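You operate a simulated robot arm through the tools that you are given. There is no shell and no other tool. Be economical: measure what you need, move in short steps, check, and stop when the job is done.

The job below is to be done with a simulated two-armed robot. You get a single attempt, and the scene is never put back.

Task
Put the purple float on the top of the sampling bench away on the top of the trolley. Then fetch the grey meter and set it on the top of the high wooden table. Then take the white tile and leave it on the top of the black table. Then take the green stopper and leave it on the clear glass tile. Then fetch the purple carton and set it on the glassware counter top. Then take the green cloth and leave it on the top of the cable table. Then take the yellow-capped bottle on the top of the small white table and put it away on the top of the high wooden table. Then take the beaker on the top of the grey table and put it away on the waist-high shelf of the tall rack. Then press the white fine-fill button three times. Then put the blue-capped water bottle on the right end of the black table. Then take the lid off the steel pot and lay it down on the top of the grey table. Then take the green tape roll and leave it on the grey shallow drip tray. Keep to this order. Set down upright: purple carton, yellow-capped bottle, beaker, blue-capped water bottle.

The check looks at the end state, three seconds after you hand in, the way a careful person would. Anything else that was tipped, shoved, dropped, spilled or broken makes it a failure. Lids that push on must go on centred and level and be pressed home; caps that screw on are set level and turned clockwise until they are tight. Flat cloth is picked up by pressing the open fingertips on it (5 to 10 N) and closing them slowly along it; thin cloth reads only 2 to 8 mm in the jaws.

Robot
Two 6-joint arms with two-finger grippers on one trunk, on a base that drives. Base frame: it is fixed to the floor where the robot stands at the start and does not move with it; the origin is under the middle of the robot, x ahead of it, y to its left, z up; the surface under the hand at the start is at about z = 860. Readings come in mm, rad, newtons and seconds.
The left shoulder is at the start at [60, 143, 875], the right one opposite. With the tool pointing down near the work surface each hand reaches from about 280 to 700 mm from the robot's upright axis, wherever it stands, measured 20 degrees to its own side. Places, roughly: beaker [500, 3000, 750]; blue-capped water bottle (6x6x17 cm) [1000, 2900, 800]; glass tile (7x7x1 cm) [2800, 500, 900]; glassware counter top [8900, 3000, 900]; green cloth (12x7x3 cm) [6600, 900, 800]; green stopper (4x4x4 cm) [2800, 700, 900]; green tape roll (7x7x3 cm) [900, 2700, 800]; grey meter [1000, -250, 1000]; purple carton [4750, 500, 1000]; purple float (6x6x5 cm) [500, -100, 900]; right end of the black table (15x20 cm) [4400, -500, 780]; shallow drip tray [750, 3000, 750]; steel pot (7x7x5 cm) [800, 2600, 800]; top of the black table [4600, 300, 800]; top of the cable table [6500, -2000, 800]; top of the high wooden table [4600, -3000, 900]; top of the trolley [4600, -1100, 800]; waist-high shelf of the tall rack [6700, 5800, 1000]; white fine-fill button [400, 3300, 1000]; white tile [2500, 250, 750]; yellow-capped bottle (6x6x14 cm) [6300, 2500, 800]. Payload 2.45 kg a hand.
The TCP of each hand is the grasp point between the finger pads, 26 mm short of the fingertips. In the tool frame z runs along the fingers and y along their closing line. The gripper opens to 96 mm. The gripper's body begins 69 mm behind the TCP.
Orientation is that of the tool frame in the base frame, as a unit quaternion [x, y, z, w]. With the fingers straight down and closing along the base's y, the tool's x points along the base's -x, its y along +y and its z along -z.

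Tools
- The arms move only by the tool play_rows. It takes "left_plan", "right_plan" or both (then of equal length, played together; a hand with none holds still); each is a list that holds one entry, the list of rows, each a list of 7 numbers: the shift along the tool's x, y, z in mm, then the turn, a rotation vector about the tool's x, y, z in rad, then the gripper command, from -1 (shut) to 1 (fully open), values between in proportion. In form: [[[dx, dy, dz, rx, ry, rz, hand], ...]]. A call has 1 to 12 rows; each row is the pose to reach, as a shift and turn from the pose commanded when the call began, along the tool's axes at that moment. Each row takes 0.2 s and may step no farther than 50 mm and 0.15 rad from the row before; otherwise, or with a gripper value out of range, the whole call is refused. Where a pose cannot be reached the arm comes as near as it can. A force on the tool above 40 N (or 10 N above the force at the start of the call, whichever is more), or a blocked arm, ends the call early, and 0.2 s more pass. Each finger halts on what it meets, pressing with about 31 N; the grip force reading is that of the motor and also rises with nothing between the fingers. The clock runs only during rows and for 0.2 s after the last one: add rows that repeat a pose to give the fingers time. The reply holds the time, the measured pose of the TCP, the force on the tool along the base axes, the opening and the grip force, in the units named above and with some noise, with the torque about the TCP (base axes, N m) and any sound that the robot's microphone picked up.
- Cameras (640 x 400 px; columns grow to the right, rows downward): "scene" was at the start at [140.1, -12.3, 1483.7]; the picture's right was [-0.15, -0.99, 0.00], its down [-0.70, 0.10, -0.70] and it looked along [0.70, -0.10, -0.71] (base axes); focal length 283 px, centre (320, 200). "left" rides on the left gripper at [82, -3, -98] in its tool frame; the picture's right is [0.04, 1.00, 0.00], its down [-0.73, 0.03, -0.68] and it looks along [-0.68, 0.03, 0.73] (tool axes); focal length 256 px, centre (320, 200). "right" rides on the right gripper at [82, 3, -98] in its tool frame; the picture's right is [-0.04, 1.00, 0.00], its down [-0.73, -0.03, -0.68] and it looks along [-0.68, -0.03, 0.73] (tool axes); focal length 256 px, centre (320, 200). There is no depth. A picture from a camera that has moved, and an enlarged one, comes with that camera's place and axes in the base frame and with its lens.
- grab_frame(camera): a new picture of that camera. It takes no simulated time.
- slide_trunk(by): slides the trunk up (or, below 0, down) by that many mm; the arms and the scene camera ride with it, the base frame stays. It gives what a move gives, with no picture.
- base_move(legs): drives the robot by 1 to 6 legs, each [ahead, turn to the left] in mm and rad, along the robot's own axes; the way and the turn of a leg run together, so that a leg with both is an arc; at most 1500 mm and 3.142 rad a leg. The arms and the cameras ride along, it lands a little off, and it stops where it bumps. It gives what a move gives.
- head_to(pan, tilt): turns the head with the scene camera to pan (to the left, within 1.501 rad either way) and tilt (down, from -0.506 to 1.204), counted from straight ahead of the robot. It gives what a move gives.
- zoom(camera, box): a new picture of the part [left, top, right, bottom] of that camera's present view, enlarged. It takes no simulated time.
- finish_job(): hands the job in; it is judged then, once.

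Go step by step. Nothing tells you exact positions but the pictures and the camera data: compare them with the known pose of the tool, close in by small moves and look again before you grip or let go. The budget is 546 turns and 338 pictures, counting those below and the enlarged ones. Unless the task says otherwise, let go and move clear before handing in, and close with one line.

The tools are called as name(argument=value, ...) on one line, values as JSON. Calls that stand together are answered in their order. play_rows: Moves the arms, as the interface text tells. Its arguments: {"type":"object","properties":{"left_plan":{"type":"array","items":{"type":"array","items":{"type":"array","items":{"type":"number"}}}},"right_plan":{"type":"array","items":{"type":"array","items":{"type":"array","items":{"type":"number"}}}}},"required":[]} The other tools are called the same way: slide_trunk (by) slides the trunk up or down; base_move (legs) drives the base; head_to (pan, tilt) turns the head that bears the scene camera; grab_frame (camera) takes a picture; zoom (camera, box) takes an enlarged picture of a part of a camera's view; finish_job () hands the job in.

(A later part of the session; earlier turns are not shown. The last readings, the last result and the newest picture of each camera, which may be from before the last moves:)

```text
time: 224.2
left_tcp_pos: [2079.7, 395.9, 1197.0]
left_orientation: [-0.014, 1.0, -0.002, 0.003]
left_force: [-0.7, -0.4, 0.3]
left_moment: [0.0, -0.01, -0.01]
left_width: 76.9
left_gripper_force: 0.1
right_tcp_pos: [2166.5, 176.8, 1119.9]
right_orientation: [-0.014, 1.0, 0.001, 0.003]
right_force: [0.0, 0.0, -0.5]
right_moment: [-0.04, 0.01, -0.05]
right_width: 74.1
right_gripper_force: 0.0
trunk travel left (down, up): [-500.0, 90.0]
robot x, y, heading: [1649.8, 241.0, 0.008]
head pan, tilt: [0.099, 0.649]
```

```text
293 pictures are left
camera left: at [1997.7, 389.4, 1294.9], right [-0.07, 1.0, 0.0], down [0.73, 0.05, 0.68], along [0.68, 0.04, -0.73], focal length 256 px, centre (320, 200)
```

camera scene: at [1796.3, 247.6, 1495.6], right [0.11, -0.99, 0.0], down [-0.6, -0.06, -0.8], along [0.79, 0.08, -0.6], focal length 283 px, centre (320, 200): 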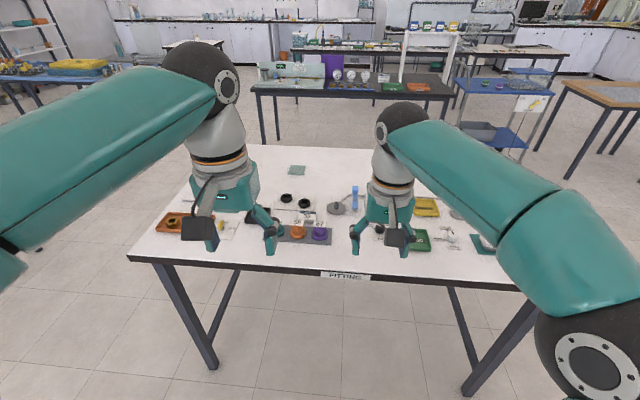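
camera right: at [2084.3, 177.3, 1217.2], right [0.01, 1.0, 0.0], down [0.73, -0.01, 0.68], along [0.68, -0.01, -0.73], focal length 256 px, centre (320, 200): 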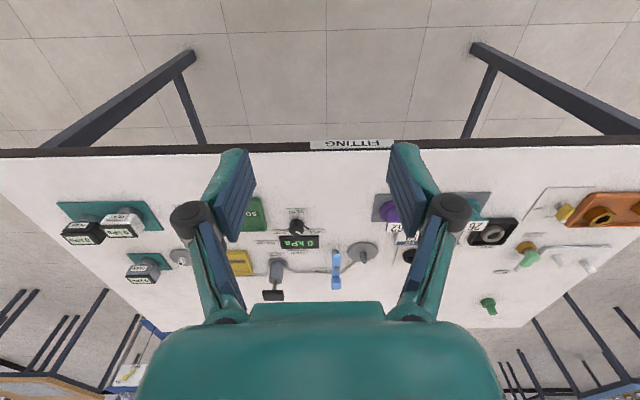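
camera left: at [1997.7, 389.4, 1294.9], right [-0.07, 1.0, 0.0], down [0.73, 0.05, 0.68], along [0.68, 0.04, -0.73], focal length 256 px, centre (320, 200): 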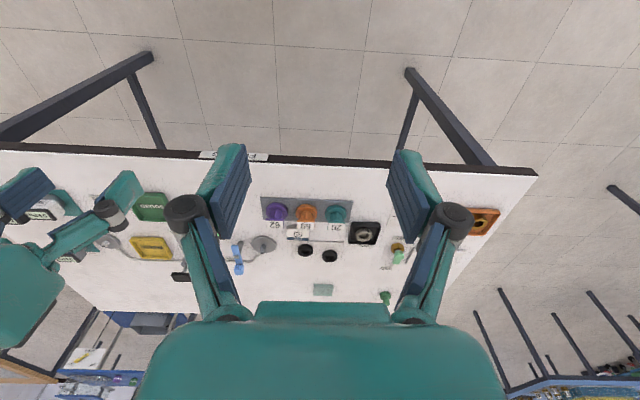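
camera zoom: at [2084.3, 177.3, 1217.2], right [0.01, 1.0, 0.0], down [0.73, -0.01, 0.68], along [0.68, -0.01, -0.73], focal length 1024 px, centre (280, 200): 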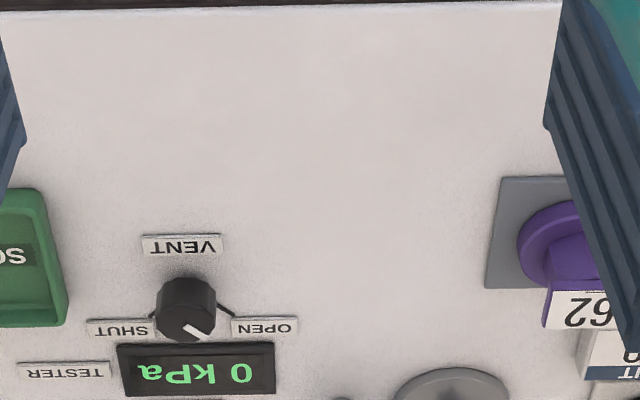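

Rounding suggests the tile lies within x 2375–2625, y 125–375. Zooming the left camera on that patch.

zoom(camera="left", box=[200, 150, 360, 300])

```text
2.67 times, centred on (280, 225) of left
camera zoom: at [1997.7, 389.4, 1294.9], right [-0.07, 1.0, 0.0], down [0.73, 0.05, 0.68], along [0.68, 0.04, -0.73], focal length 683 px, centre (427, 133)
```

zoom: 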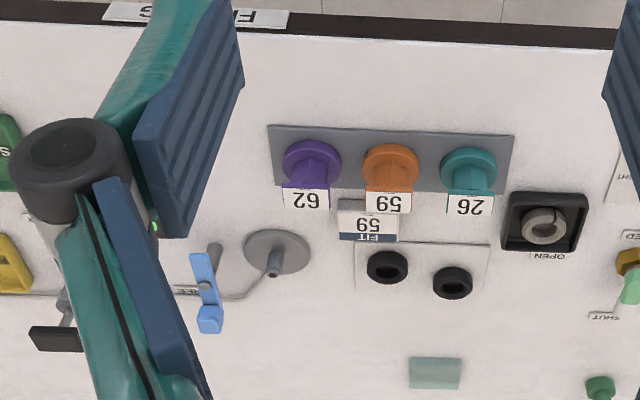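

Still nothing definite; I'll drive closer and inspect from above with the right-hand camera.

base_move(legs=[[230, 0]])

play_rows(right_plan=[[[0, 35, 0, 0, 0, 0, 0.5], [0, 70, 0, 0, 0, 0, 0.5], [0, 70, 0, 0, 0, 0, 0.5]]], left_plan=[[[0, 45, 0, 0, 0, 0, 0.5], [0, 90, 0, 0, 0, 0, 0.5], [0, 130, 0, 0, 0, 0, 0.5]]])

head_to(pan=0.1, tilt=0.85)

grab_frame(camera="scene")

grab_frame(camera="right")

```text
time: 225.9
left_tcp_pos: [2312.5, 395.5, 1196.4]
left_orientation: [-0.012, 1.0, -0.001, 0.002]
left_force: [0.1, -0.5, 0.2]
left_moment: [0.0, 0.06, 0.0]
left_width: 76.9
left_gripper_force: 0.1
right_tcp_pos: [2398.2, 177.1, 1119.5]
right_orientation: [-0.013, 1.0, 0.002, 0.002]
right_force: [0.2, 0.4, -0.8]
right_moment: [0.01, 0.05, -0.03]
right_width: 74.6
right_gripper_force: 0.1
trunk travel left (down, up): [-500.0, 90.0]
robot x, y, heading: [1881.3, 240.9, -0.002]
head pan, tilt: [0.099, 0.649]
```

```text
time: 226.7
left_tcp_pos: [2307.4, 526.1, 1196.4]
left_orientation: [-0.012, 1.0, -0.001, 0.005]
left_force: [-0.4, -0.8, -0.2]
left_moment: [0.01, -0.02, -0.02]
left_width: 71.8
left_gripper_force: 0.0
right_tcp_pos: [2394.5, 246.5, 1120.1]
right_orientation: [-0.013, 1.0, 0.002, 0.002]
right_force: [0.1, 0.4, -0.2]
right_moment: [0.0, 0.01, 0.0]
right_width: 71.9
right_gripper_force: 0.2
trunk travel left (down, up): [-500.0, 90.0]
robot x, y, heading: [1881.8, 241.9, 0.004]
head pan, tilt: [0.099, 0.649]
```

```text
time: 227.4
left_tcp_pos: [2308.5, 525.0, 1197.1]
left_orientation: [-0.012, 1.0, -0.001, 0.004]
left_force: [-0.1, -0.2, 0.3]
left_moment: [0.02, 0.02, 0.0]
left_width: 72.2
left_gripper_force: 0.1
right_tcp_pos: [2394.9, 245.9, 1120.7]
right_orientation: [-0.014, 1.0, 0.003, 0.001]
right_force: [0.1, 0.3, -0.3]
right_moment: [0.0, 0.02, 0.05]
right_width: 72.1
right_gripper_force: 0.0
trunk travel left (down, up): [-500.0, 90.0]
robot x, y, heading: [1880.0, 236.2, 0.005]
head pan, tilt: [0.099, 0.85]
```

```text
291 pictures are left
camera scene: at [2018.0, 247.4, 1479.1], right [0.1, -0.99, 0.0], down [-0.75, -0.08, -0.66], along [0.66, 0.07, -0.75], focal length 283 px, centre (320, 200)
```

scene: 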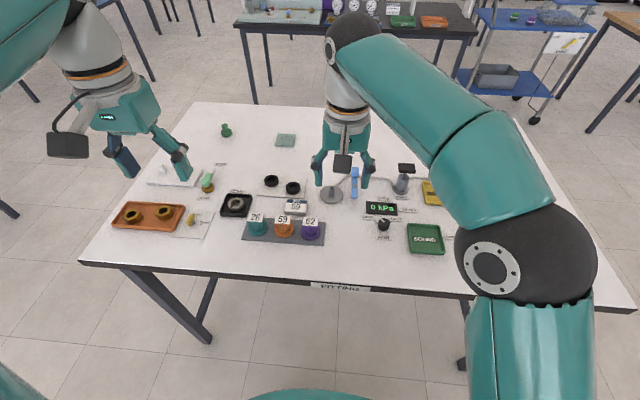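

```text
290 pictures are left
camera right: at [2312.6, 247.1, 1217.9], right [0.01, 1.0, 0.0], down [0.73, -0.01, 0.68], along [0.68, -0.01, -0.73], focal length 256 px, centre (320, 200)
```

right: 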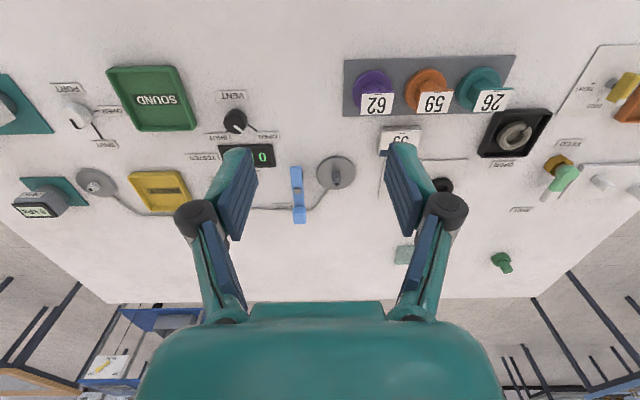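

zoom(camera="scene", box=[230, 165, 330, 245])

zoom(camera="scene", box=[80, 100, 240, 250])

```text
5.00 times, centred on (280, 205) of scene
camera zoom: at [2018.0, 247.4, 1479.1], right [0.1, -0.99, 0.0], down [-0.75, -0.08, -0.66], along [0.66, 0.07, -0.75], focal length 1414 px, centre (520, 175)
```

zoom: 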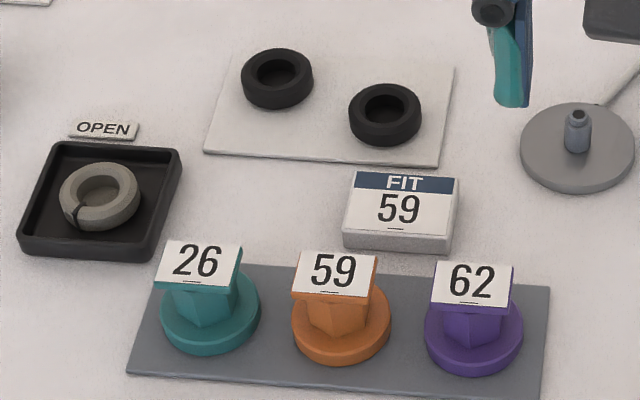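

```text
2.67 times, centred on (160, 175) of scene
camera zoom: at [2018.0, 247.4, 1479.1], right [0.1, -0.99, 0.0], down [-0.75, -0.08, -0.66], along [0.66, 0.07, -0.75], focal length 754 px, centre (747, 267)
```

zoom: 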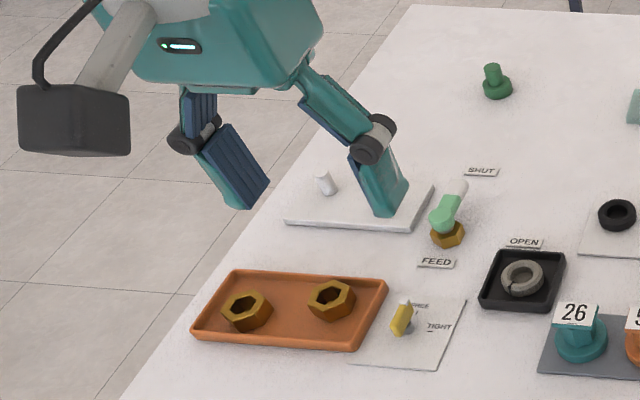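

The "FIT 59" piece is a white block about 62×42×20 mm at [2515, 365] — that is the white tile and matches the listing. Moving the right hand off and the left hand over it.

play_rows(right_plan=[[[20, -40, 0, 0, 0, 0, 0.5], [40, -80, 0, 0, 0, 0, 0.5], [60, -120, 0, 0, 0, 0, 0.5], [80, -160, 0, 0, 0, 0, 0.5], [100, -200, 0, 0, 0, 0, 0.5], [100, -240, 0, 0, 0, 0, 0.5], [100, -260, 0, 0, 0, 0, 0.5], [100, -260, 0, 0, 0, 0, 0.5], [100, -260, 0, 0, 0, 0, 0.5], [100, -260, 0, 0, 0, 0, 0.5]]], left_plan=[[[0, 0, 0, 0, 0, 0, 0.8], [0, 0, 0, 0, 0, 0, 0.8], [-30, -25, 20, 0, 0, 0, 0.8], [-60, -50, 40, 0, 0, 0, 0.8], [-90, -75, 60, 0, 0, 0, 0.8], [-120, -100, 80, 0, 0, 0, 0.8], [-150, -125, 100, 0, 0, 0, 0.8], [-180, -150, 120, 0, 0, 0, 0.8], [-203, -165, 150, 0, 0, 0, 0.8], [-203, -165, 190, 0, 0, 0, 0.8]]])

grab_frame(camera="left")

```text
time: 229.7
left_tcp_pos: [2522.1, 365.0, 1010.0]
left_orientation: [-0.011, 1.0, 0.0, 0.002]
left_force: [-0.1, 0.0, -0.6]
left_moment: [0.01, 0.03, 0.03]
left_width: 86.6
left_gripper_force: 0.0
left hand out of reach, approached as far as the arm can: row 9, 10
right_tcp_pos: [2302.3, -14.9, 1118.4]
right_orientation: [-0.012, 1.0, 0.002, 0.002]
right_force: [0.5, 0.0, 0.0]
right_moment: [-0.05, 0.04, 0.05]
right_width: 71.7
right_gripper_force: 0.0
trunk travel left (down, up): [-500.0, 90.0]
robot x, y, heading: [1880.6, 237.7, 0.003]
head pan, tilt: [0.099, 0.85]
```

```text
287 pictures are left
camera left: at [2439.8, 358.7, 1109.5], right [-0.07, 1.0, 0.0], down [0.73, 0.05, 0.68], along [0.68, 0.04, -0.73], focal length 256 px, centre (320, 200)
```

left: 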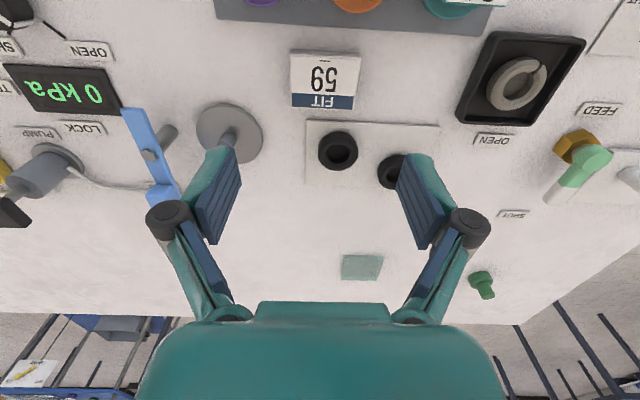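

Tile centred at [2513, 366]. Lowering to just above it.

play_rows(left_plan=[[[0, 0, 40, 0, 0, 0, 0.8], [0, 0, 75, 0, 0, 0, 0.8], [0, 0, 75, 0, 0, 0, 0.8]]])

grab_frame(camera="left")

```text
time: 230.4
left_tcp_pos: [2540.5, 362.0, 947.0]
left_orientation: [-0.013, 1.0, 0.0, 0.002]
left_force: [-0.4, 0.6, 0.0]
left_moment: [-0.03, -0.02, 0.02]
left_width: 86.4
left_gripper_force: 0.0
left hand out of reach, approached as far as the arm can: row 1, 2, 3
right_tcp_pos: [2300.8, -16.1, 1118.2]
right_orientation: [-0.013, 1.0, 0.001, 0.001]
right_force: [1.3, 0.6, 0.0]
right_moment: [0.0, 0.02, 0.01]
right_width: 72.2
right_gripper_force: 0.1
trunk travel left (down, up): [-500.0, 90.0]
robot x, y, heading: [1881.3, 239.3, 0.003]
head pan, tilt: [0.099, 0.85]
```

```text
286 pictures are left
camera left: at [2459.0, 355.9, 1045.0], right [-0.07, 1.0, 0.0], down [0.73, 0.05, 0.68], along [0.68, 0.04, -0.73], focal length 256 px, centre (320, 200)
```

left: 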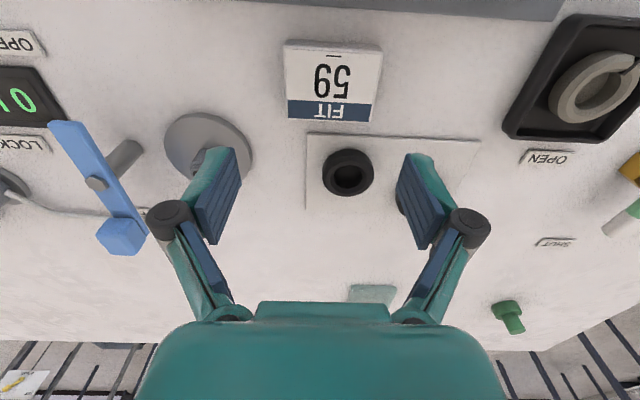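

The arm is at the edge of its reach at this height; raising the trunk will help. Sliding up 85 mm and re-centring.

slide_trunk(by=85)

play_rows(left_plan=[[[13, 2, 30, 0, 0, 0, 0.8], [26, 4, 60, 0, 0, 0, 0.8], [26, 4, 90, 0, 0, 0, 0.8], [26, 4, 90, 0, 0, 0, 0.8]]])

```text
time: 231.7
left_tcp_pos: [2541.3, 360.5, 1031.8]
left_orientation: [-0.013, 1.0, -0.001, 0.003]
left_force: [0.2, 0.6, 0.6]
left_moment: [0.02, 0.01, 0.04]
left_width: 86.1
left_gripper_force: 0.1
right_tcp_pos: [2302.5, -15.0, 1203.6]
right_orientation: [-0.014, 1.0, 0.002, 0.002]
right_force: [0.5, 0.4, -0.5]
right_moment: [0.0, 0.03, -0.02]
right_width: 72.0
right_gripper_force: 0.1
trunk travel left (down, up): [-585.0, 5.0]
robot x, y, heading: [1877.3, 234.1, 0.009]
head pan, tilt: [0.099, 0.85]
```

```text
time: 232.7
left_tcp_pos: [2553.6, 359.7, 955.8]
left_orientation: [-0.013, 1.0, 0.0, 0.003]
left_force: [-0.1, -1.1, 0.4]
left_moment: [0.0, -0.01, 0.0]
left_width: 86.3
left_gripper_force: 0.1
left hand out of reach, approached as far as the arm can: row 1, 2, 3, 4
right_tcp_pos: [2301.6, -15.7, 1203.2]
right_orientation: [-0.013, 1.0, 0.001, 0.002]
right_force: [0.3, 0.6, -0.1]
right_moment: [0.03, 0.0, -0.01]
right_width: 72.1
right_gripper_force: 0.0
trunk travel left (down, up): [-585.0, 5.0]
robot x, y, heading: [1883.5, 241.9, 0.004]
head pan, tilt: [0.099, 0.85]
```

The commanded point is farther out than measured; pulling back.

play_rows(left_plan=[[[40, 0, 0, 0, 0, 0, 0.8], [80, 4, 0, 0, 0, 0, 0.8], [80, 4, 0, 0, 0, 0, 0.8]]])

```text
time: 233.5
left_tcp_pos: [2551.4, 355.0, 959.0]
left_orientation: [-0.011, 1.0, -0.001, 0.002]
left_force: [-0.5, -0.5, 0.5]
left_moment: [-0.02, 0.04, 0.01]
left_width: 86.4
left_gripper_force: 0.1
left hand out of reach, approached as far as the arm can: row 1, 2, 3
right_tcp_pos: [2301.3, -15.6, 1204.4]
right_orientation: [-0.013, 1.0, 0.002, 0.002]
right_force: [0.2, 0.7, 0.7]
right_moment: [0.02, 0.0, 0.03]
right_width: 71.8
right_gripper_force: 0.0
trunk travel left (down, up): [-585.0, 5.0]
robot x, y, heading: [1876.9, 239.9, 0.004]
head pan, tilt: [0.099, 0.85]
```

play_rows(left_plan=[[[50, 0, -20, 0, 0, 0, 0.8], [100, 0, -40, 0, 0, 0, 0.8], [150, 0, -40, 0, 0, 0, 0.8], [150, 0, -40, 0, 0, 0, 0.8]]])

```text
refused: row 1 steps farther than a row can; nothing moved
```

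play_rows(left_plan=[[[40, 0, -20, 0, 0, 0, 0.8], [80, 0, -40, 0, 0, 0, 0.8], [120, 0, -40, 0, 0, 0, 0.8], [150, 0, -40, 0, 0, 0, 0.8], [150, 0, -40, 0, 0, 0, 0.8]]])

```text
time: 234.7
left_tcp_pos: [2546.8, 348.9, 986.2]
left_orientation: [-0.012, 1.0, -0.001, 0.002]
left_force: [-0.1, 0.6, -0.2]
left_moment: [0.0, -0.02, -0.01]
left_width: 86.6
left_gripper_force: 0.0
left hand out of reach, approached as far as the arm can: row 1, 2, 3, 4, 5
right_tcp_pos: [2300.4, -15.4, 1205.0]
right_orientation: [-0.013, 1.0, 0.001, 0.003]
right_force: [-0.1, 0.3, -0.4]
right_moment: [-0.03, 0.0, -0.01]
right_width: 72.2
right_gripper_force: 0.0
trunk travel left (down, up): [-585.0, 5.0]
robot x, y, heading: [1878.9, 241.6, 0.001]
head pan, tilt: [0.099, 0.85]
```

head_to(pan=0.4, tilt=0.6)

grab_frame(camera="scene")

```text
time: 235.5
left_tcp_pos: [2548.2, 348.6, 986.6]
left_orientation: [-0.012, 1.0, 0.0, 0.001]
left_force: [-0.2, -0.1, 0.0]
left_moment: [0.02, -0.04, -0.01]
left_width: 86.4
left_gripper_force: 0.0
right_tcp_pos: [2300.5, -15.9, 1203.9]
right_orientation: [-0.013, 1.0, 0.001, 0.001]
right_force: [0.7, -0.5, 0.4]
right_moment: [0.0, 0.03, 0.02]
right_width: 72.1
right_gripper_force: 0.0
trunk travel left (down, up): [-585.0, 5.0]
robot x, y, heading: [1881.1, 240.5, 0.009]
head pan, tilt: [0.4, 0.6]
```

```text
285 pictures are left
camera scene: at [2021.9, 273.8, 1584.8], right [0.39, -0.92, 0.0], down [-0.52, -0.22, -0.82], along [0.76, 0.32, -0.57], focal length 283 px, centre (320, 200)
```

scene: 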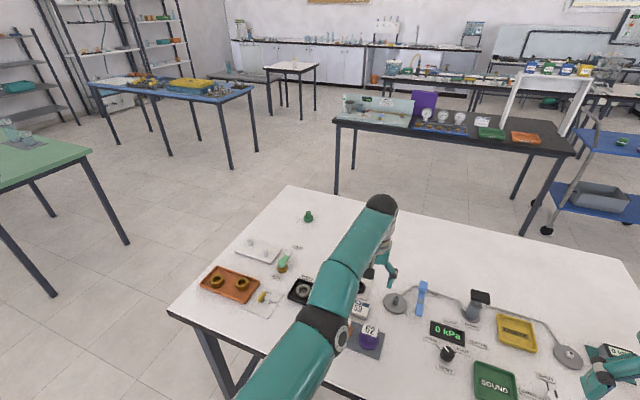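

The elbow is locked straight. I'll tilt the wrist back a bit to unlock the elbow, retract, and level again.

play_rows(left_plan=[[[0, 0, -20, 0, -0.14, 0, 0.8], [10, 0, -40, 0, -0.28, 0, 0.8], [40, 0, -50, 0, -0.4, 0, 0.8], [70, 0, -50, 0, -0.4, 0, 0.8], [100, 0, -50, 0, -0.4, 0, 0.8], [100, 0, -50, 0, -0.28, 0, 0.8], [100, 0, -50, 0, -0.14, 0, 0.8], [100, 0, -50, 0, 0, 0, 0.8], [100, 0, -50, 0, 0, 0, 0.8]]])

```text
time: 237.5
left_tcp_pos: [2443.3, 343.3, 1038.1]
left_orientation: [-0.012, 1.0, -0.001, 0.003]
left_force: [-1.1, -0.3, 0.8]
left_moment: [-0.02, -0.02, -0.01]
left_width: 86.3
left_gripper_force: 0.1
left hand out of reach, approached as far as the arm can: row 1, 2, 3
right_tcp_pos: [2299.4, -15.8, 1203.9]
right_orientation: [-0.014, 1.0, 0.003, 0.002]
right_force: [0.0, -0.2, -0.9]
right_moment: [0.02, -0.03, 0.0]
right_width: 71.7
right_gripper_force: 0.1
trunk travel left (down, up): [-585.0, 5.0]
robot x, y, heading: [1882.3, 242.5, 0.006]
head pan, tilt: [0.4, 0.6]
```

play_rows(left_plan=[[[-25, 8, 20, 0, 0, 0, 0.8], [-50, 16, 45, 0, 0, 0, 0.8], [-71, 21, 75, 0, 0, 0, 0.8], [-71, 21, 105, 0, 0, 0, 0.8], [-71, 21, 105, 0, 0, 0, 0.8]]])

grab_frame(camera="left")

```text
time: 238.7
left_tcp_pos: [2518.9, 364.8, 931.9]
left_orientation: [-0.012, 1.0, 0.0, 0.001]
left_force: [0.8, 0.3, 0.3]
left_moment: [0.0, 0.0, 0.0]
left_width: 86.5
left_gripper_force: 0.1
right_tcp_pos: [2302.0, -15.4, 1203.9]
right_orientation: [-0.013, 1.0, 0.002, 0.002]
right_force: [1.6, -0.2, -0.5]
right_moment: [0.03, -0.02, 0.0]
right_width: 71.7
right_gripper_force: 0.0
trunk travel left (down, up): [-585.0, 5.0]
robot x, y, heading: [1876.9, 238.3, 0.004]
head pan, tilt: [0.4, 0.6]
```

```text
284 pictures are left
camera left: at [2436.0, 359.6, 1030.6], right [-0.07, 1.0, 0.0], down [0.73, 0.05, 0.68], along [0.68, 0.04, -0.73], focal length 256 px, centre (320, 200)
```

left: 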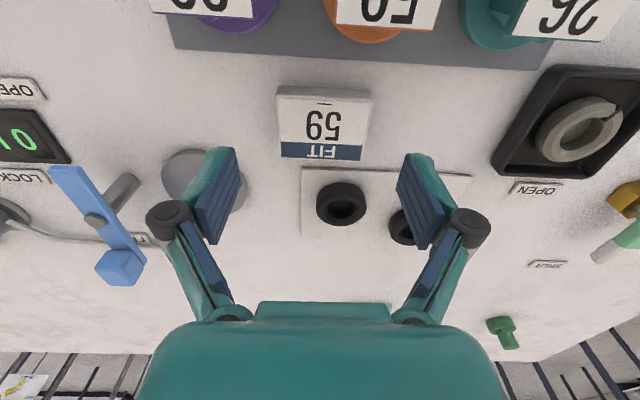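

Lowering onto the tile and gripping.

play_rows(left_plan=[[[5, 1, 25, 0, 0, 0, 0.8], [6, 1, 43, 0, 0, 0, 0.8], [6, 1, 43, 0, 0, 0, 0.3], [6, 1, 43, 0, 0, 0, -0.3], [6, 1, 43, 0, 0, 0, -1], [6, 1, 43, 0, 0, 0, -1]]])

grab_frame(camera="left")

```text
time: 240.1
left_tcp_pos: [2512.0, 366.0, 888.5]
left_orientation: [-0.012, 1.0, -0.001, 0.003]
left_force: [-0.4, -0.3, -0.5]
left_moment: [-0.03, 0.02, -0.03]
left_width: 58.7
left_gripper_force: 30.8
right_tcp_pos: [2302.0, -16.4, 1203.3]
right_orientation: [-0.013, 1.0, 0.002, 0.002]
right_force: [0.4, -0.2, 0.0]
right_moment: [0.0, -0.03, -0.01]
right_width: 71.8
right_gripper_force: 0.1
trunk travel left (down, up): [-585.0, 5.0]
robot x, y, heading: [1877.5, 240.8, 0.008]
head pan, tilt: [0.4, 0.6]
```

```text
283 pictures are left
camera left: at [2430.0, 359.9, 987.1], right [-0.07, 1.0, 0.0], down [0.73, 0.05, 0.68], along [0.68, 0.04, -0.73], focal length 256 px, centre (320, 200)
```

left: 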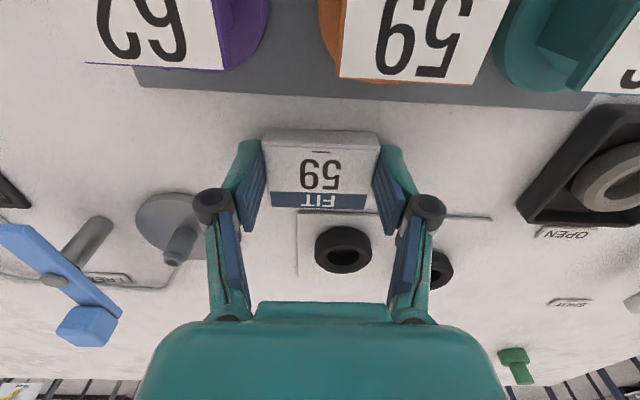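

play_rows(left_plan=[[[0, 0, -30, 0, 0, 0, -1], [0, 0, -70, 0, 0, 0, -1], [30, 0, -105, 0, 0, 0, -1], [60, 0, -140, 0, 0, 0, -1], [95, 0, -170, 0, 0, 0, -1], [130, 0, -200, 0, 0, 0, -1], [130, 0, -200, 0, 0, 0, -1]]])

grab_frame(camera="left")

```text
time: 241.7
left_tcp_pos: [2382.0, 363.4, 1089.1]
left_orientation: [-0.012, 1.0, -0.001, 0.001]
left_force: [-0.2, 0.3, 0.0]
left_moment: [0.01, 0.01, 0.01]
left_width: 58.8
left_gripper_force: 31.0
right_tcp_pos: [2302.2, -16.0, 1203.9]
right_orientation: [-0.013, 1.0, 0.001, 0.001]
right_force: [0.6, 0.4, 0.1]
right_moment: [-0.05, 0.02, -0.01]
right_width: 71.9
right_gripper_force: 0.1
trunk travel left (down, up): [-585.0, 5.0]
robot x, y, heading: [1881.9, 237.5, 0.006]
head pan, tilt: [0.4, 0.6]
```

```text
282 pictures are left
camera left: at [2299.5, 357.8, 1187.0], right [-0.07, 1.0, 0.0], down [0.73, 0.05, 0.68], along [0.68, 0.04, -0.73], focal length 256 px, centre (320, 200)
```

left: 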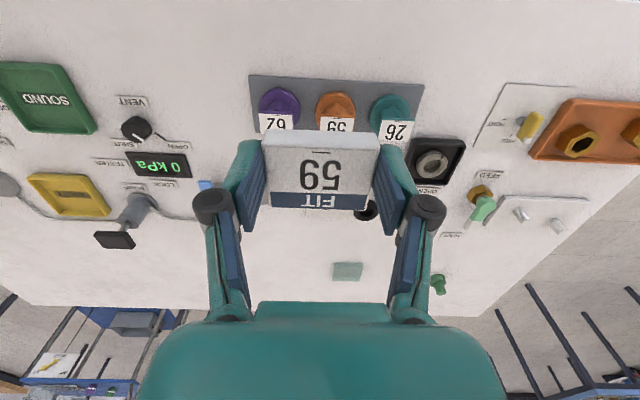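

Tile in hand. Driving around the table's left end toward the black table.

base_move(legs=[[-480, 1.2]])

base_move(legs=[[900, 0], [1100, -1.2]])

head_to(pan=0.0, tilt=0.4)

grab_frame(camera="scene")

```text
time: 245.4
left_tcp_pos: [1580.7, 498.0, 1088.5]
left_orientation: [-0.572, 0.82, 0.001, 0.003]
left_force: [0.2, 0.8, -0.8]
left_moment: [0.0, 0.0, 0.01]
left_width: 58.9
left_gripper_force: 31.0
right_tcp_pos: [1902.8, 283.6, 1204.4]
right_orientation: [-0.572, 0.82, 0.002, 0.0]
right_force: [0.3, -0.8, 0.1]
right_moment: [0.04, 0.0, 0.0]
right_width: 71.6
right_gripper_force: 0.1
trunk travel left (down, up): [-585.0, 5.0]
robot x, y, heading: [1532.3, -19.0, 1.2]
head pan, tilt: [0.4, 0.6]
cut short: leg 1
```

```text
time: 255.5
left_tcp_pos: [3217.8, 1523.2, 1089.0]
left_orientation: [0.0, 1.0, -0.001, 0.003]
left_force: [0.3, 0.3, -0.2]
left_moment: [0.02, 0.02, 0.0]
left_width: 58.9
left_gripper_force: 31.1
right_tcp_pos: [3128.5, 1144.5, 1204.0]
right_orientation: [0.0, 1.0, 0.001, 0.002]
right_force: [-0.5, -0.4, -0.3]
right_moment: [0.05, 0.0, 0.0]
right_width: 72.1
right_gripper_force: 0.0
trunk travel left (down, up): [-585.0, 5.0]
robot x, y, heading: [2713.8, 1413.3, -0.016]
head pan, tilt: [0.4, 0.6]
cut short: leg 2
```

```text
time: 256.4
left_tcp_pos: [3217.4, 1523.5, 1089.4]
left_orientation: [0.0, 1.0, -0.001, 0.003]
left_force: [0.4, 0.9, -0.5]
left_moment: [-0.01, -0.01, -0.02]
left_width: 58.9
left_gripper_force: 31.0
right_tcp_pos: [3127.6, 1147.4, 1206.2]
right_orientation: [0.001, 1.0, 0.002, 0.002]
right_force: [-0.7, 0.1, 0.3]
right_moment: [0.03, 0.0, 0.01]
right_width: 71.7
right_gripper_force: 0.1
trunk travel left (down, up): [-585.0, 5.0]
robot x, y, heading: [2712.0, 1412.5, -0.016]
head pan, tilt: [0.0, 0.4]
```

```text
281 pictures are left
camera scene: at [2866.3, 1409.8, 1603.1], right [-0.02, -1.0, 0.0], down [-0.39, 0.01, -0.92], along [0.92, -0.01, -0.39], focal length 283 px, centre (320, 200)
```

scene: 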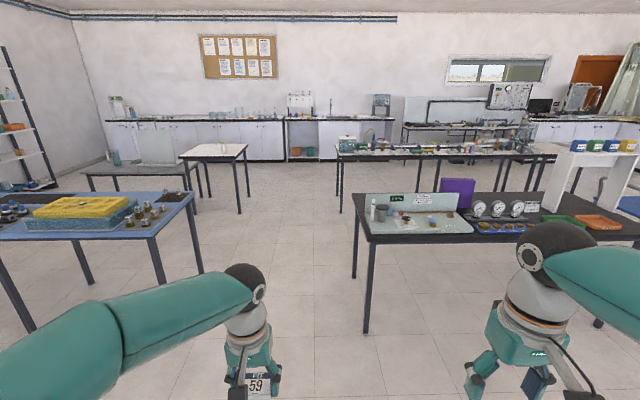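

zoom(camera="scene", box=[350, 130, 640, 280])

base_move(legs=[[300, 0], [900, -1.3]])

head_to(pan=0.8, tilt=0.5)

grab_frame(camera="scene")

```text
2.21 times, centred on (495, 205) of scene
camera zoom: at [2866.3, 1409.8, 1603.1], right [-0.02, -1.0, 0.0], down [-0.39, 0.01, -0.92], along [0.92, -0.01, -0.39], focal length 624 px, centre (-66, 189)
```

zoom: 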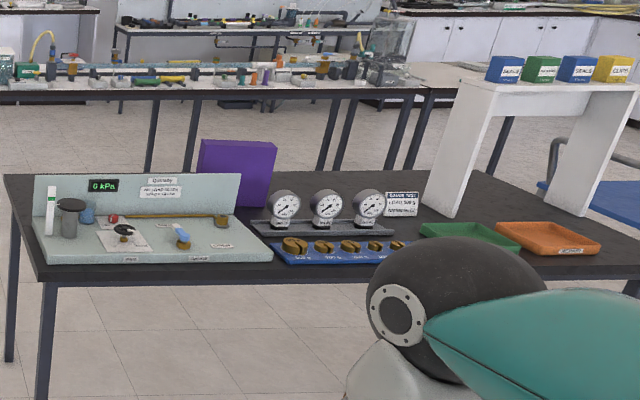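

```text
time: 262.9
left_tcp_pos: [3917.4, 425.6, 1090.4]
left_orientation: [0.606, 0.795, -0.002, 0.001]
left_force: [-1.2, -0.3, 0.0]
left_moment: [0.02, -0.03, 0.01]
left_width: 58.8
left_gripper_force: 31.1
right_tcp_pos: [3529.3, 412.2, 1204.9]
right_orientation: [0.606, 0.795, 0.002, 0.003]
right_force: [0.0, 0.2, -0.6]
right_moment: [0.02, -0.03, 0.03]
right_width: 71.9
right_gripper_force: 0.1
trunk travel left (down, up): [-585.0, 5.0]
robot x, y, heading: [3705.9, 891.6, -1.318]
head pan, tilt: [0.0, 0.4]
cut short: leg 2
```

```text
time: 264.0
left_tcp_pos: [3917.9, 425.5, 1090.4]
left_orientation: [0.606, 0.795, -0.003, 0.001]
left_force: [0.5, 0.4, -0.7]
left_moment: [0.0, -0.01, -0.05]
left_width: 59.1
left_gripper_force: 30.9
right_tcp_pos: [3529.8, 411.4, 1205.8]
right_orientation: [0.606, 0.796, 0.001, 0.003]
right_force: [0.0, -0.3, 0.0]
right_moment: [-0.01, -0.01, 0.03]
right_width: 72.2
right_gripper_force: 0.0
trunk travel left (down, up): [-585.0, 5.0]
robot x, y, heading: [3704.1, 893.1, -1.317]
head pan, tilt: [0.799, 0.499]
```

```text
279 pictures are left
camera scene: at [3799.6, 784.8, 1594.0], right [-0.49, -0.87, 0.0], down [-0.42, 0.24, -0.88], along [0.76, -0.43, -0.48], focal length 283 px, centre (320, 200)
```

scene: 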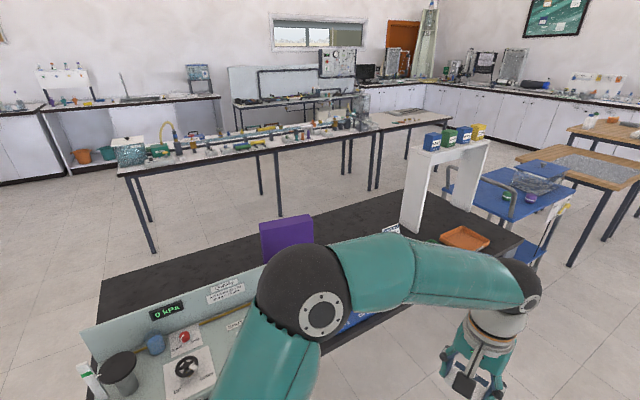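

base_move(legs=[[560, 0]])

base_move(legs=[[0, 0.7]])

base_move(legs=[[0, 0.62]])

head_to(pan=0.0, tilt=0.8)

grab_frame(camera="scene")

```text
time: 267.3
left_tcp_pos: [4060.9, -112.3, 1091.1]
left_orientation: [0.606, 0.796, -0.003, 0.002]
left_force: [0.9, -0.4, -0.5]
left_moment: [0.01, 0.01, 0.03]
left_width: 59.3
left_gripper_force: 31.5
right_tcp_pos: [3672.8, -127.0, 1205.9]
right_orientation: [0.605, 0.796, 0.001, 0.003]
right_force: [-0.8, -0.2, 0.4]
right_moment: [-0.02, -0.04, 0.03]
right_width: 71.9
right_gripper_force: 0.1
trunk travel left (down, up): [-585.0, 5.0]
robot x, y, heading: [3847.8, 352.6, -1.314]
head pan, tilt: [0.799, 0.499]
```

```text
time: 269.8
left_tcp_pos: [4309.9, 134.7, 1092.1]
left_orientation: [0.295, 0.955, -0.001, 0.003]
left_force: [0.7, -0.5, -0.1]
left_moment: [0.03, 0.03, 0.01]
left_width: 59.1
left_gripper_force: 31.0
right_tcp_pos: [4023.6, -126.7, 1205.7]
right_orientation: [0.295, 0.956, 0.001, 0.002]
right_force: [-0.7, -0.1, 0.1]
right_moment: [0.01, 0.03, 0.01]
right_width: 71.7
right_gripper_force: 0.1
trunk travel left (down, up): [-585.0, 5.0]
robot x, y, heading: [3831.9, 328.5, -0.614]
head pan, tilt: [0.799, 0.499]
```

```text
time: 272.0
left_tcp_pos: [4332.5, 446.5, 1090.7]
left_orientation: [-0.01, 1.0, -0.001, 0.003]
left_force: [0.5, 0.3, -0.9]
left_moment: [-0.01, 0.04, 0.01]
left_width: 59.0
left_gripper_force: 30.9
right_tcp_pos: [4250.5, 67.5, 1206.7]
right_orientation: [-0.008, 1.0, 0.002, 0.002]
right_force: [0.2, -0.7, -0.6]
right_moment: [-0.02, -0.05, 0.05]
right_width: 71.8
right_gripper_force: 0.1
trunk travel left (down, up): [-585.0, 5.0]
robot x, y, heading: [3832.1, 300.6, -0.002]
head pan, tilt: [0.799, 0.499]
```

```text
time: 273.2
left_tcp_pos: [4332.7, 446.3, 1091.7]
left_orientation: [-0.008, 1.0, -0.001, 0.003]
left_force: [0.2, 0.0, -0.7]
left_moment: [0.01, 0.0, 0.01]
left_width: 58.8
left_gripper_force: 31.0
right_tcp_pos: [4250.3, 67.7, 1207.4]
right_orientation: [-0.009, 1.0, 0.002, 0.001]
right_force: [0.6, -0.1, -0.2]
right_moment: [0.02, 0.0, -0.01]
right_width: 72.3
right_gripper_force: 0.1
trunk travel left (down, up): [-585.0, 5.0]
robot x, y, heading: [3836.1, 300.7, -0.001]
head pan, tilt: [0.0, 0.799]
```

```text
278 pictures are left
camera scene: at [3972.9, 300.7, 1568.0], right [0.0, -1.0, 0.0], down [-0.72, 0.0, -0.7], along [0.7, 0.0, -0.72], focal length 283 px, centre (320, 200)
```

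scene: 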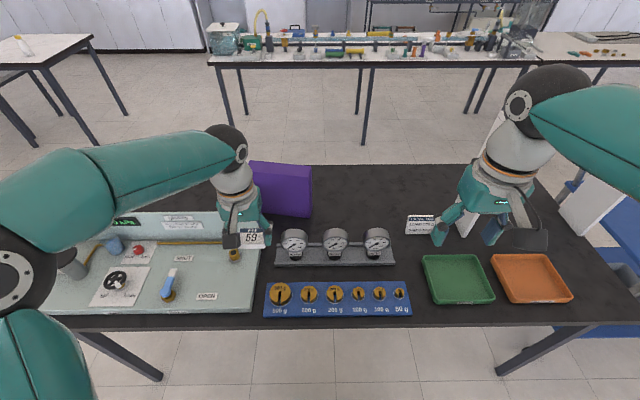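

Best free area on the black table is behind the gauges, reachable from the back side. I'll drive around the table's left end.

base_move(legs=[[-230, 0]])

base_move(legs=[[0, 0.8]])

base_move(legs=[[0, 0.77]])

base_move(legs=[[700, 0], [1068, -1.57]])

head_to(pan=-0.3, tilt=0.4)

grab_frame(camera="scene")

```text
time: 274.9
left_tcp_pos: [4100.2, 447.4, 1092.1]
left_orientation: [-0.01, 1.0, -0.001, 0.004]
left_force: [-0.4, -0.6, 0.2]
left_moment: [0.02, -0.02, -0.01]
left_width: 59.0
left_gripper_force: 31.0
right_tcp_pos: [4018.9, 68.9, 1207.9]
right_orientation: [-0.01, 1.0, 0.002, 0.002]
right_force: [-1.0, -0.1, -1.0]
right_moment: [-0.01, -0.02, 0.0]
right_width: 72.1
right_gripper_force: 0.0
trunk travel left (down, up): [-585.0, 5.0]
robot x, y, heading: [3603.9, 296.5, -0.004]
head pan, tilt: [0.0, 0.799]
```

```text
time: 277.7
left_tcp_pos: [3843.1, 763.2, 1091.8]
left_orientation: [-0.399, 0.917, 0.0, 0.003]
left_force: [0.3, -0.2, 0.5]
left_moment: [-0.02, 0.03, 0.0]
left_width: 59.2
left_gripper_force: 30.7
right_tcp_pos: [4060.0, 441.6, 1207.8]
right_orientation: [-0.4, 0.917, 0.002, 0.001]
right_force: [-0.7, 1.1, -0.5]
right_moment: [-0.01, 0.01, 0.0]
right_width: 72.0
right_gripper_force: 0.1
trunk travel left (down, up): [-585.0, 5.0]
robot x, y, heading: [3627.5, 279.2, 0.797]
head pan, tilt: [0.0, 0.799]
```

```text
time: 280.4
left_tcp_pos: [3444.8, 781.1, 1093.0]
left_orientation: [0.715, -0.7, -0.001, -0.003]
left_force: [0.2, -0.3, 0.1]
left_moment: [-0.04, -0.03, -0.03]
left_width: 59.0
left_gripper_force: 31.5
right_tcp_pos: [3823.1, 699.6, 1208.1]
right_orientation: [0.715, -0.699, -0.003, 0.0]
right_force: [0.0, 0.6, -0.8]
right_moment: [0.03, 0.03, 0.01]
right_width: 72.1
right_gripper_force: 0.0
trunk travel left (down, up): [-585.0, 5.0]
robot x, y, heading: [3654.9, 280.4, 1.558]
head pan, tilt: [0.0, 0.799]
```

```text
time: 289.4
left_tcp_pos: [4846.2, 1882.4, 1090.8]
left_orientation: [-0.017, 1.0, 0.0, 0.002]
left_force: [0.8, 0.1, -0.1]
left_moment: [0.06, 0.08, 0.01]
left_width: 59.2
left_gripper_force: 30.3
right_tcp_pos: [4771.1, 1500.3, 1206.7]
right_orientation: [-0.017, 1.0, 0.002, 0.001]
right_force: [-1.1, -0.9, 0.7]
right_moment: [0.08, 0.01, 0.03]
right_width: 71.8
right_gripper_force: 0.0
trunk travel left (down, up): [-585.0, 5.0]
robot x, y, heading: [4343.9, 1698.8, 0.017]
head pan, tilt: [0.0, 0.799]
cut short: leg 2
```

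```text
time: 290.3
left_tcp_pos: [4844.9, 1885.6, 1092.6]
left_orientation: [-0.018, 1.0, -0.002, 0.003]
left_force: [-0.5, 1.3, -0.9]
left_moment: [0.01, 0.05, -0.01]
left_width: 59.0
left_gripper_force: 30.7
right_tcp_pos: [4769.9, 1504.7, 1208.4]
right_orientation: [-0.018, 1.0, 0.001, 0.002]
right_force: [-0.3, 0.3, 0.1]
right_moment: [-0.02, 0.01, 0.0]
right_width: 72.3
right_gripper_force: 0.0
trunk travel left (down, up): [-585.0, 5.0]
robot x, y, heading: [4346.7, 1699.2, 0.01]
head pan, tilt: [-0.3, 0.4]
```

```text
277 pictures are left
camera scene: at [4496.1, 1675.8, 1603.1], right [-0.28, -0.96, 0.0], down [-0.37, 0.11, -0.92], along [0.88, -0.26, -0.39], focal length 283 px, centre (320, 200)
```

scene: 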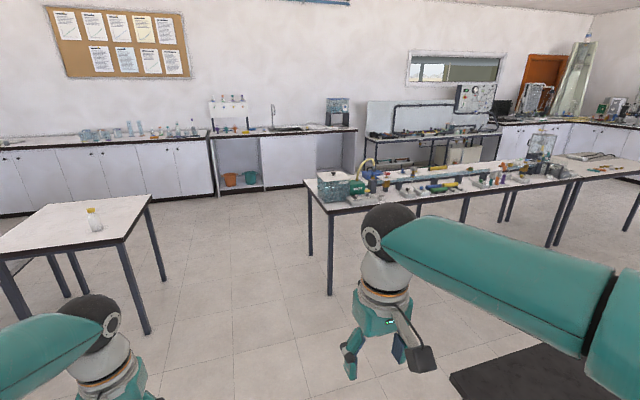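

base_move(legs=[[330, 0], [1005, -1.57], [600, 0]])

base_move(legs=[[0, -0.8]])

base_move(legs=[[0, -0.77]])

head_to(pan=0.0, tilt=0.7)

grab_frame(camera="scene")

```text
time: 300.4
left_tcp_pos: [5501.1, -27.3, 1094.1]
left_orientation: [0.7, 0.714, -0.002, 0.001]
left_force: [0.0, -0.6, -1.4]
left_moment: [0.04, -0.03, 0.01]
left_width: 59.1
left_gripper_force: 30.7
right_tcp_pos: [5121.3, 52.4, 1207.0]
right_orientation: [0.7, 0.715, 0.0, 0.003]
right_force: [-0.6, -0.2, 0.4]
right_moment: [0.03, -0.02, -0.03]
right_width: 71.8
right_gripper_force: 0.1
trunk travel left (down, up): [-585.0, 5.0]
robot x, y, heading: [5338.8, 473.5, -1.568]
head pan, tilt: [-0.3, 0.4]
cut short: leg 2
```

```text
time: 303.1
left_tcp_pos: [5094.9, 5.3, 1092.5]
left_orientation: [0.922, 0.386, -0.003, -0.001]
left_force: [0.6, -0.3, -0.6]
left_moment: [0.01, 0.01, -0.01]
left_width: 58.8
left_gripper_force: 31.2
right_tcp_pos: [4888.1, 331.9, 1208.3]
right_orientation: [0.922, 0.387, -0.001, 0.002]
right_force: [0.6, -0.5, 0.4]
right_moment: [0.01, -0.03, -0.02]
right_width: 72.1
right_gripper_force: 0.1
trunk travel left (down, up): [-585.0, 5.0]
robot x, y, heading: [5361.4, 446.1, -2.362]
head pan, tilt: [-0.3, 0.4]
```

```text
time: 305.8
left_tcp_pos: [4859.1, 320.0, 1094.4]
left_orientation: [1.0, 0.009, -0.002, -0.002]
left_force: [-0.2, -0.6, -0.7]
left_moment: [0.0, -0.01, 0.02]
left_width: 59.2
left_gripper_force: 30.6
right_tcp_pos: [4941.7, 698.5, 1208.3]
right_orientation: [1.0, 0.009, -0.002, 0.002]
right_force: [0.7, 0.4, 0.6]
right_moment: [0.01, 0.03, -0.02]
right_width: 71.9
right_gripper_force: 0.0
trunk travel left (down, up): [-585.0, 5.0]
robot x, y, heading: [5360.1, 419.0, -3.135]
head pan, tilt: [-0.3, 0.4]
```

```text
time: 306.6
left_tcp_pos: [4859.6, 317.9, 1094.9]
left_orientation: [1.0, 0.009, -0.004, -0.001]
left_force: [0.1, 0.7, -0.6]
left_moment: [0.04, 0.0, -0.01]
left_width: 58.8
left_gripper_force: 30.8
right_tcp_pos: [4942.7, 695.7, 1210.6]
right_orientation: [1.0, 0.01, -0.002, 0.001]
right_force: [-0.1, 0.2, -0.1]
right_moment: [0.06, 0.02, -0.02]
right_width: 72.1
right_gripper_force: 0.1
trunk travel left (down, up): [-585.0, 5.0]
robot x, y, heading: [5363.0, 419.7, -3.133]
head pan, tilt: [0.0, 0.7]
```

```text
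276 pictures are left
camera scene: at [5214.0, 413.0, 1576.4], right [-0.01, 1.0, 0.0], down [0.64, 0.01, -0.77], along [-0.77, -0.01, -0.64], focal length 283 px, centre (320, 200)
```

scene: 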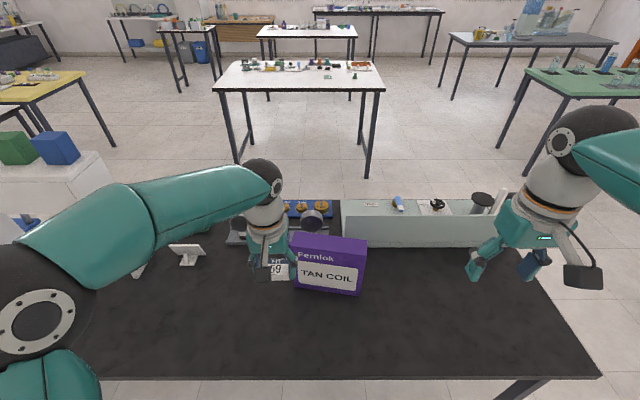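

Facing the table's back side with lots of free room. Lowering the tile toward [4810, 205].

play_rows(left_plan=[[[-15, 30, 20, 0, 0, 0, -1], [-30, 60, 45, 0, 0, 0, -1], [-45, 90, 75, 0, 0, 0, -1], [-52, 109, 115, 0, 0, 0, -1], [-52, 109, 160, 0, 0, 0, -1], [-52, 109, 205, 0, 0, 0, -1], [-52, 109, 240, 0, 0, 0, -1], [-52, 109, 240, 0, 0, 0, -1]]])

grab_frame(camera="left")

```text
time: 308.4
left_tcp_pos: [4810.2, 211.0, 853.6]
left_orientation: [1.0, 0.01, -0.003, -0.001]
left_force: [0.2, 0.2, 0.5]
left_moment: [0.0, -0.01, 0.01]
left_width: 58.9
left_gripper_force: 31.1
right_tcp_pos: [4941.3, 698.2, 1209.8]
right_orientation: [1.0, 0.009, -0.003, 0.002]
right_force: [0.3, 0.5, -0.2]
right_moment: [0.01, 0.06, -0.02]
right_width: 71.8
right_gripper_force: 0.0
trunk travel left (down, up): [-585.0, 5.0]
robot x, y, heading: [5360.6, 421.2, -3.133]
head pan, tilt: [0.0, 0.7]
```

```text
275 pictures are left
camera left: at [4892.5, 214.3, 951.7], right [0.06, -1.0, 0.0], down [-0.73, -0.04, 0.68], along [-0.68, -0.04, -0.73], focal length 256 px, centre (320, 200)
```

left: 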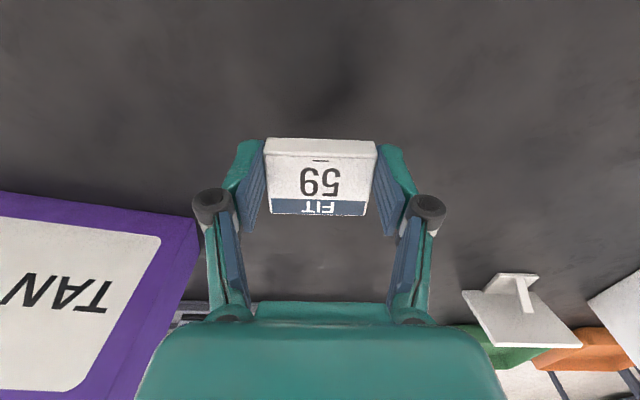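

play_rows(left_plan=[[[0, 0, 10, 0, 0, 0, -1], [0, 0, 20, 0, 0, 0, -1], [0, 0, 28, 0, 0, 0, -1], [0, 0, 34, 0, 0, 0, -1], [0, 0, 34, 0, 0, 0, -1]]])

```text
time: 309.6
left_tcp_pos: [4808.3, 210.0, 819.7]
left_orientation: [1.0, 0.009, -0.002, -0.002]
left_force: [-0.2, -0.5, -0.4]
left_moment: [-0.01, -0.04, -0.03]
left_width: 58.8
left_gripper_force: 31.1
right_tcp_pos: [4941.8, 699.2, 1210.8]
right_orientation: [1.0, 0.009, -0.002, 0.001]
right_force: [-0.1, 0.0, 0.0]
right_moment: [0.0, 0.0, 0.04]
right_width: 72.2
right_gripper_force: 0.0
trunk travel left (down, up): [-585.0, 5.0]
robot x, y, heading: [5360.9, 415.1, -3.131]
head pan, tilt: [0.0, 0.7]
```

play_rows(left_plan=[[[0, 0, 5, 0, 0, 0, -1], [0, 0, 10, 0, 0, 0, -1], [0, 0, 15, 0, 0, 0, -1], [0, 0, 19, 0, 0, 0, -1], [0, 0, 19, 0, 0, 0, -1]]])

```text
time: 310.8
left_tcp_pos: [4809.0, 210.9, 804.1]
left_orientation: [1.0, 0.009, -0.006, -0.001]
left_force: [-1.9, -0.3, 25.1]
left_moment: [-0.03, 0.02, 0.01]
left_width: 59.3
left_gripper_force: 31.2
right_tcp_pos: [4943.8, 698.9, 1210.5]
right_orientation: [1.0, 0.008, -0.004, 0.002]
right_force: [0.5, 0.3, 0.6]
right_moment: [0.01, -0.01, -0.01]
right_width: 72.0
right_gripper_force: 0.1
trunk travel left (down, up): [-585.0, 5.0]
robot x, y, heading: [5361.6, 416.1, -3.131]
head pan, tilt: [0.0, 0.7]
```

Contact; releasing.

play_rows(left_plan=[[[0, 0, -2, 0, 0, 0, -1], [0, 0, -2, 0, 0, 0, 0.3], [0, 0, -2, 0, 0, 0, 0.6], [0, 0, -2, 0, 0, 0, 0.6], [0, 0, -35, 0, 0, 0, 0.6], [0, 0, -80, 0, 0, 0, 0.6], [0, 0, -125, 0, 0, 0, 0.6], [0, 0, -170, 0, 0, 0, 0.6], [20, 0, -215, 0, 0, 0, 0.6], [40, 0, -255, 0, 0, 0, 0.6]]])

grab_frame(camera="scene")

```text
time: 313.0
left_tcp_pos: [4850.6, 211.9, 1057.4]
left_orientation: [1.0, 0.009, -0.003, -0.002]
left_force: [0.8, 1.3, 0.7]
left_moment: [0.02, 0.01, -0.02]
left_width: 76.7
left_gripper_force: 0.1
right_tcp_pos: [4942.8, 698.9, 1210.0]
right_orientation: [1.0, 0.008, -0.003, 0.001]
right_force: [-0.3, 0.2, -0.3]
right_moment: [0.01, 0.05, 0.03]
right_width: 72.0
right_gripper_force: 0.1
trunk travel left (down, up): [-585.0, 5.0]
robot x, y, heading: [5361.3, 416.7, -3.135]
head pan, tilt: [0.0, 0.7]
```

```text
274 pictures are left
camera scene: at [5214.9, 415.3, 1576.4], right [-0.01, 1.0, 0.0], down [0.64, 0.01, -0.77], along [-0.77, -0.01, -0.64], focal length 283 px, centre (320, 200)
```

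scene: 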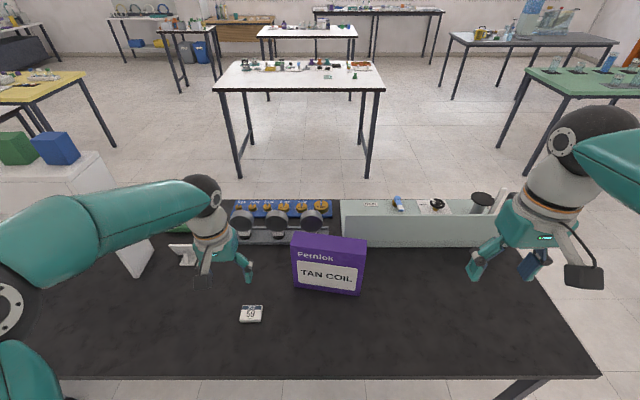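

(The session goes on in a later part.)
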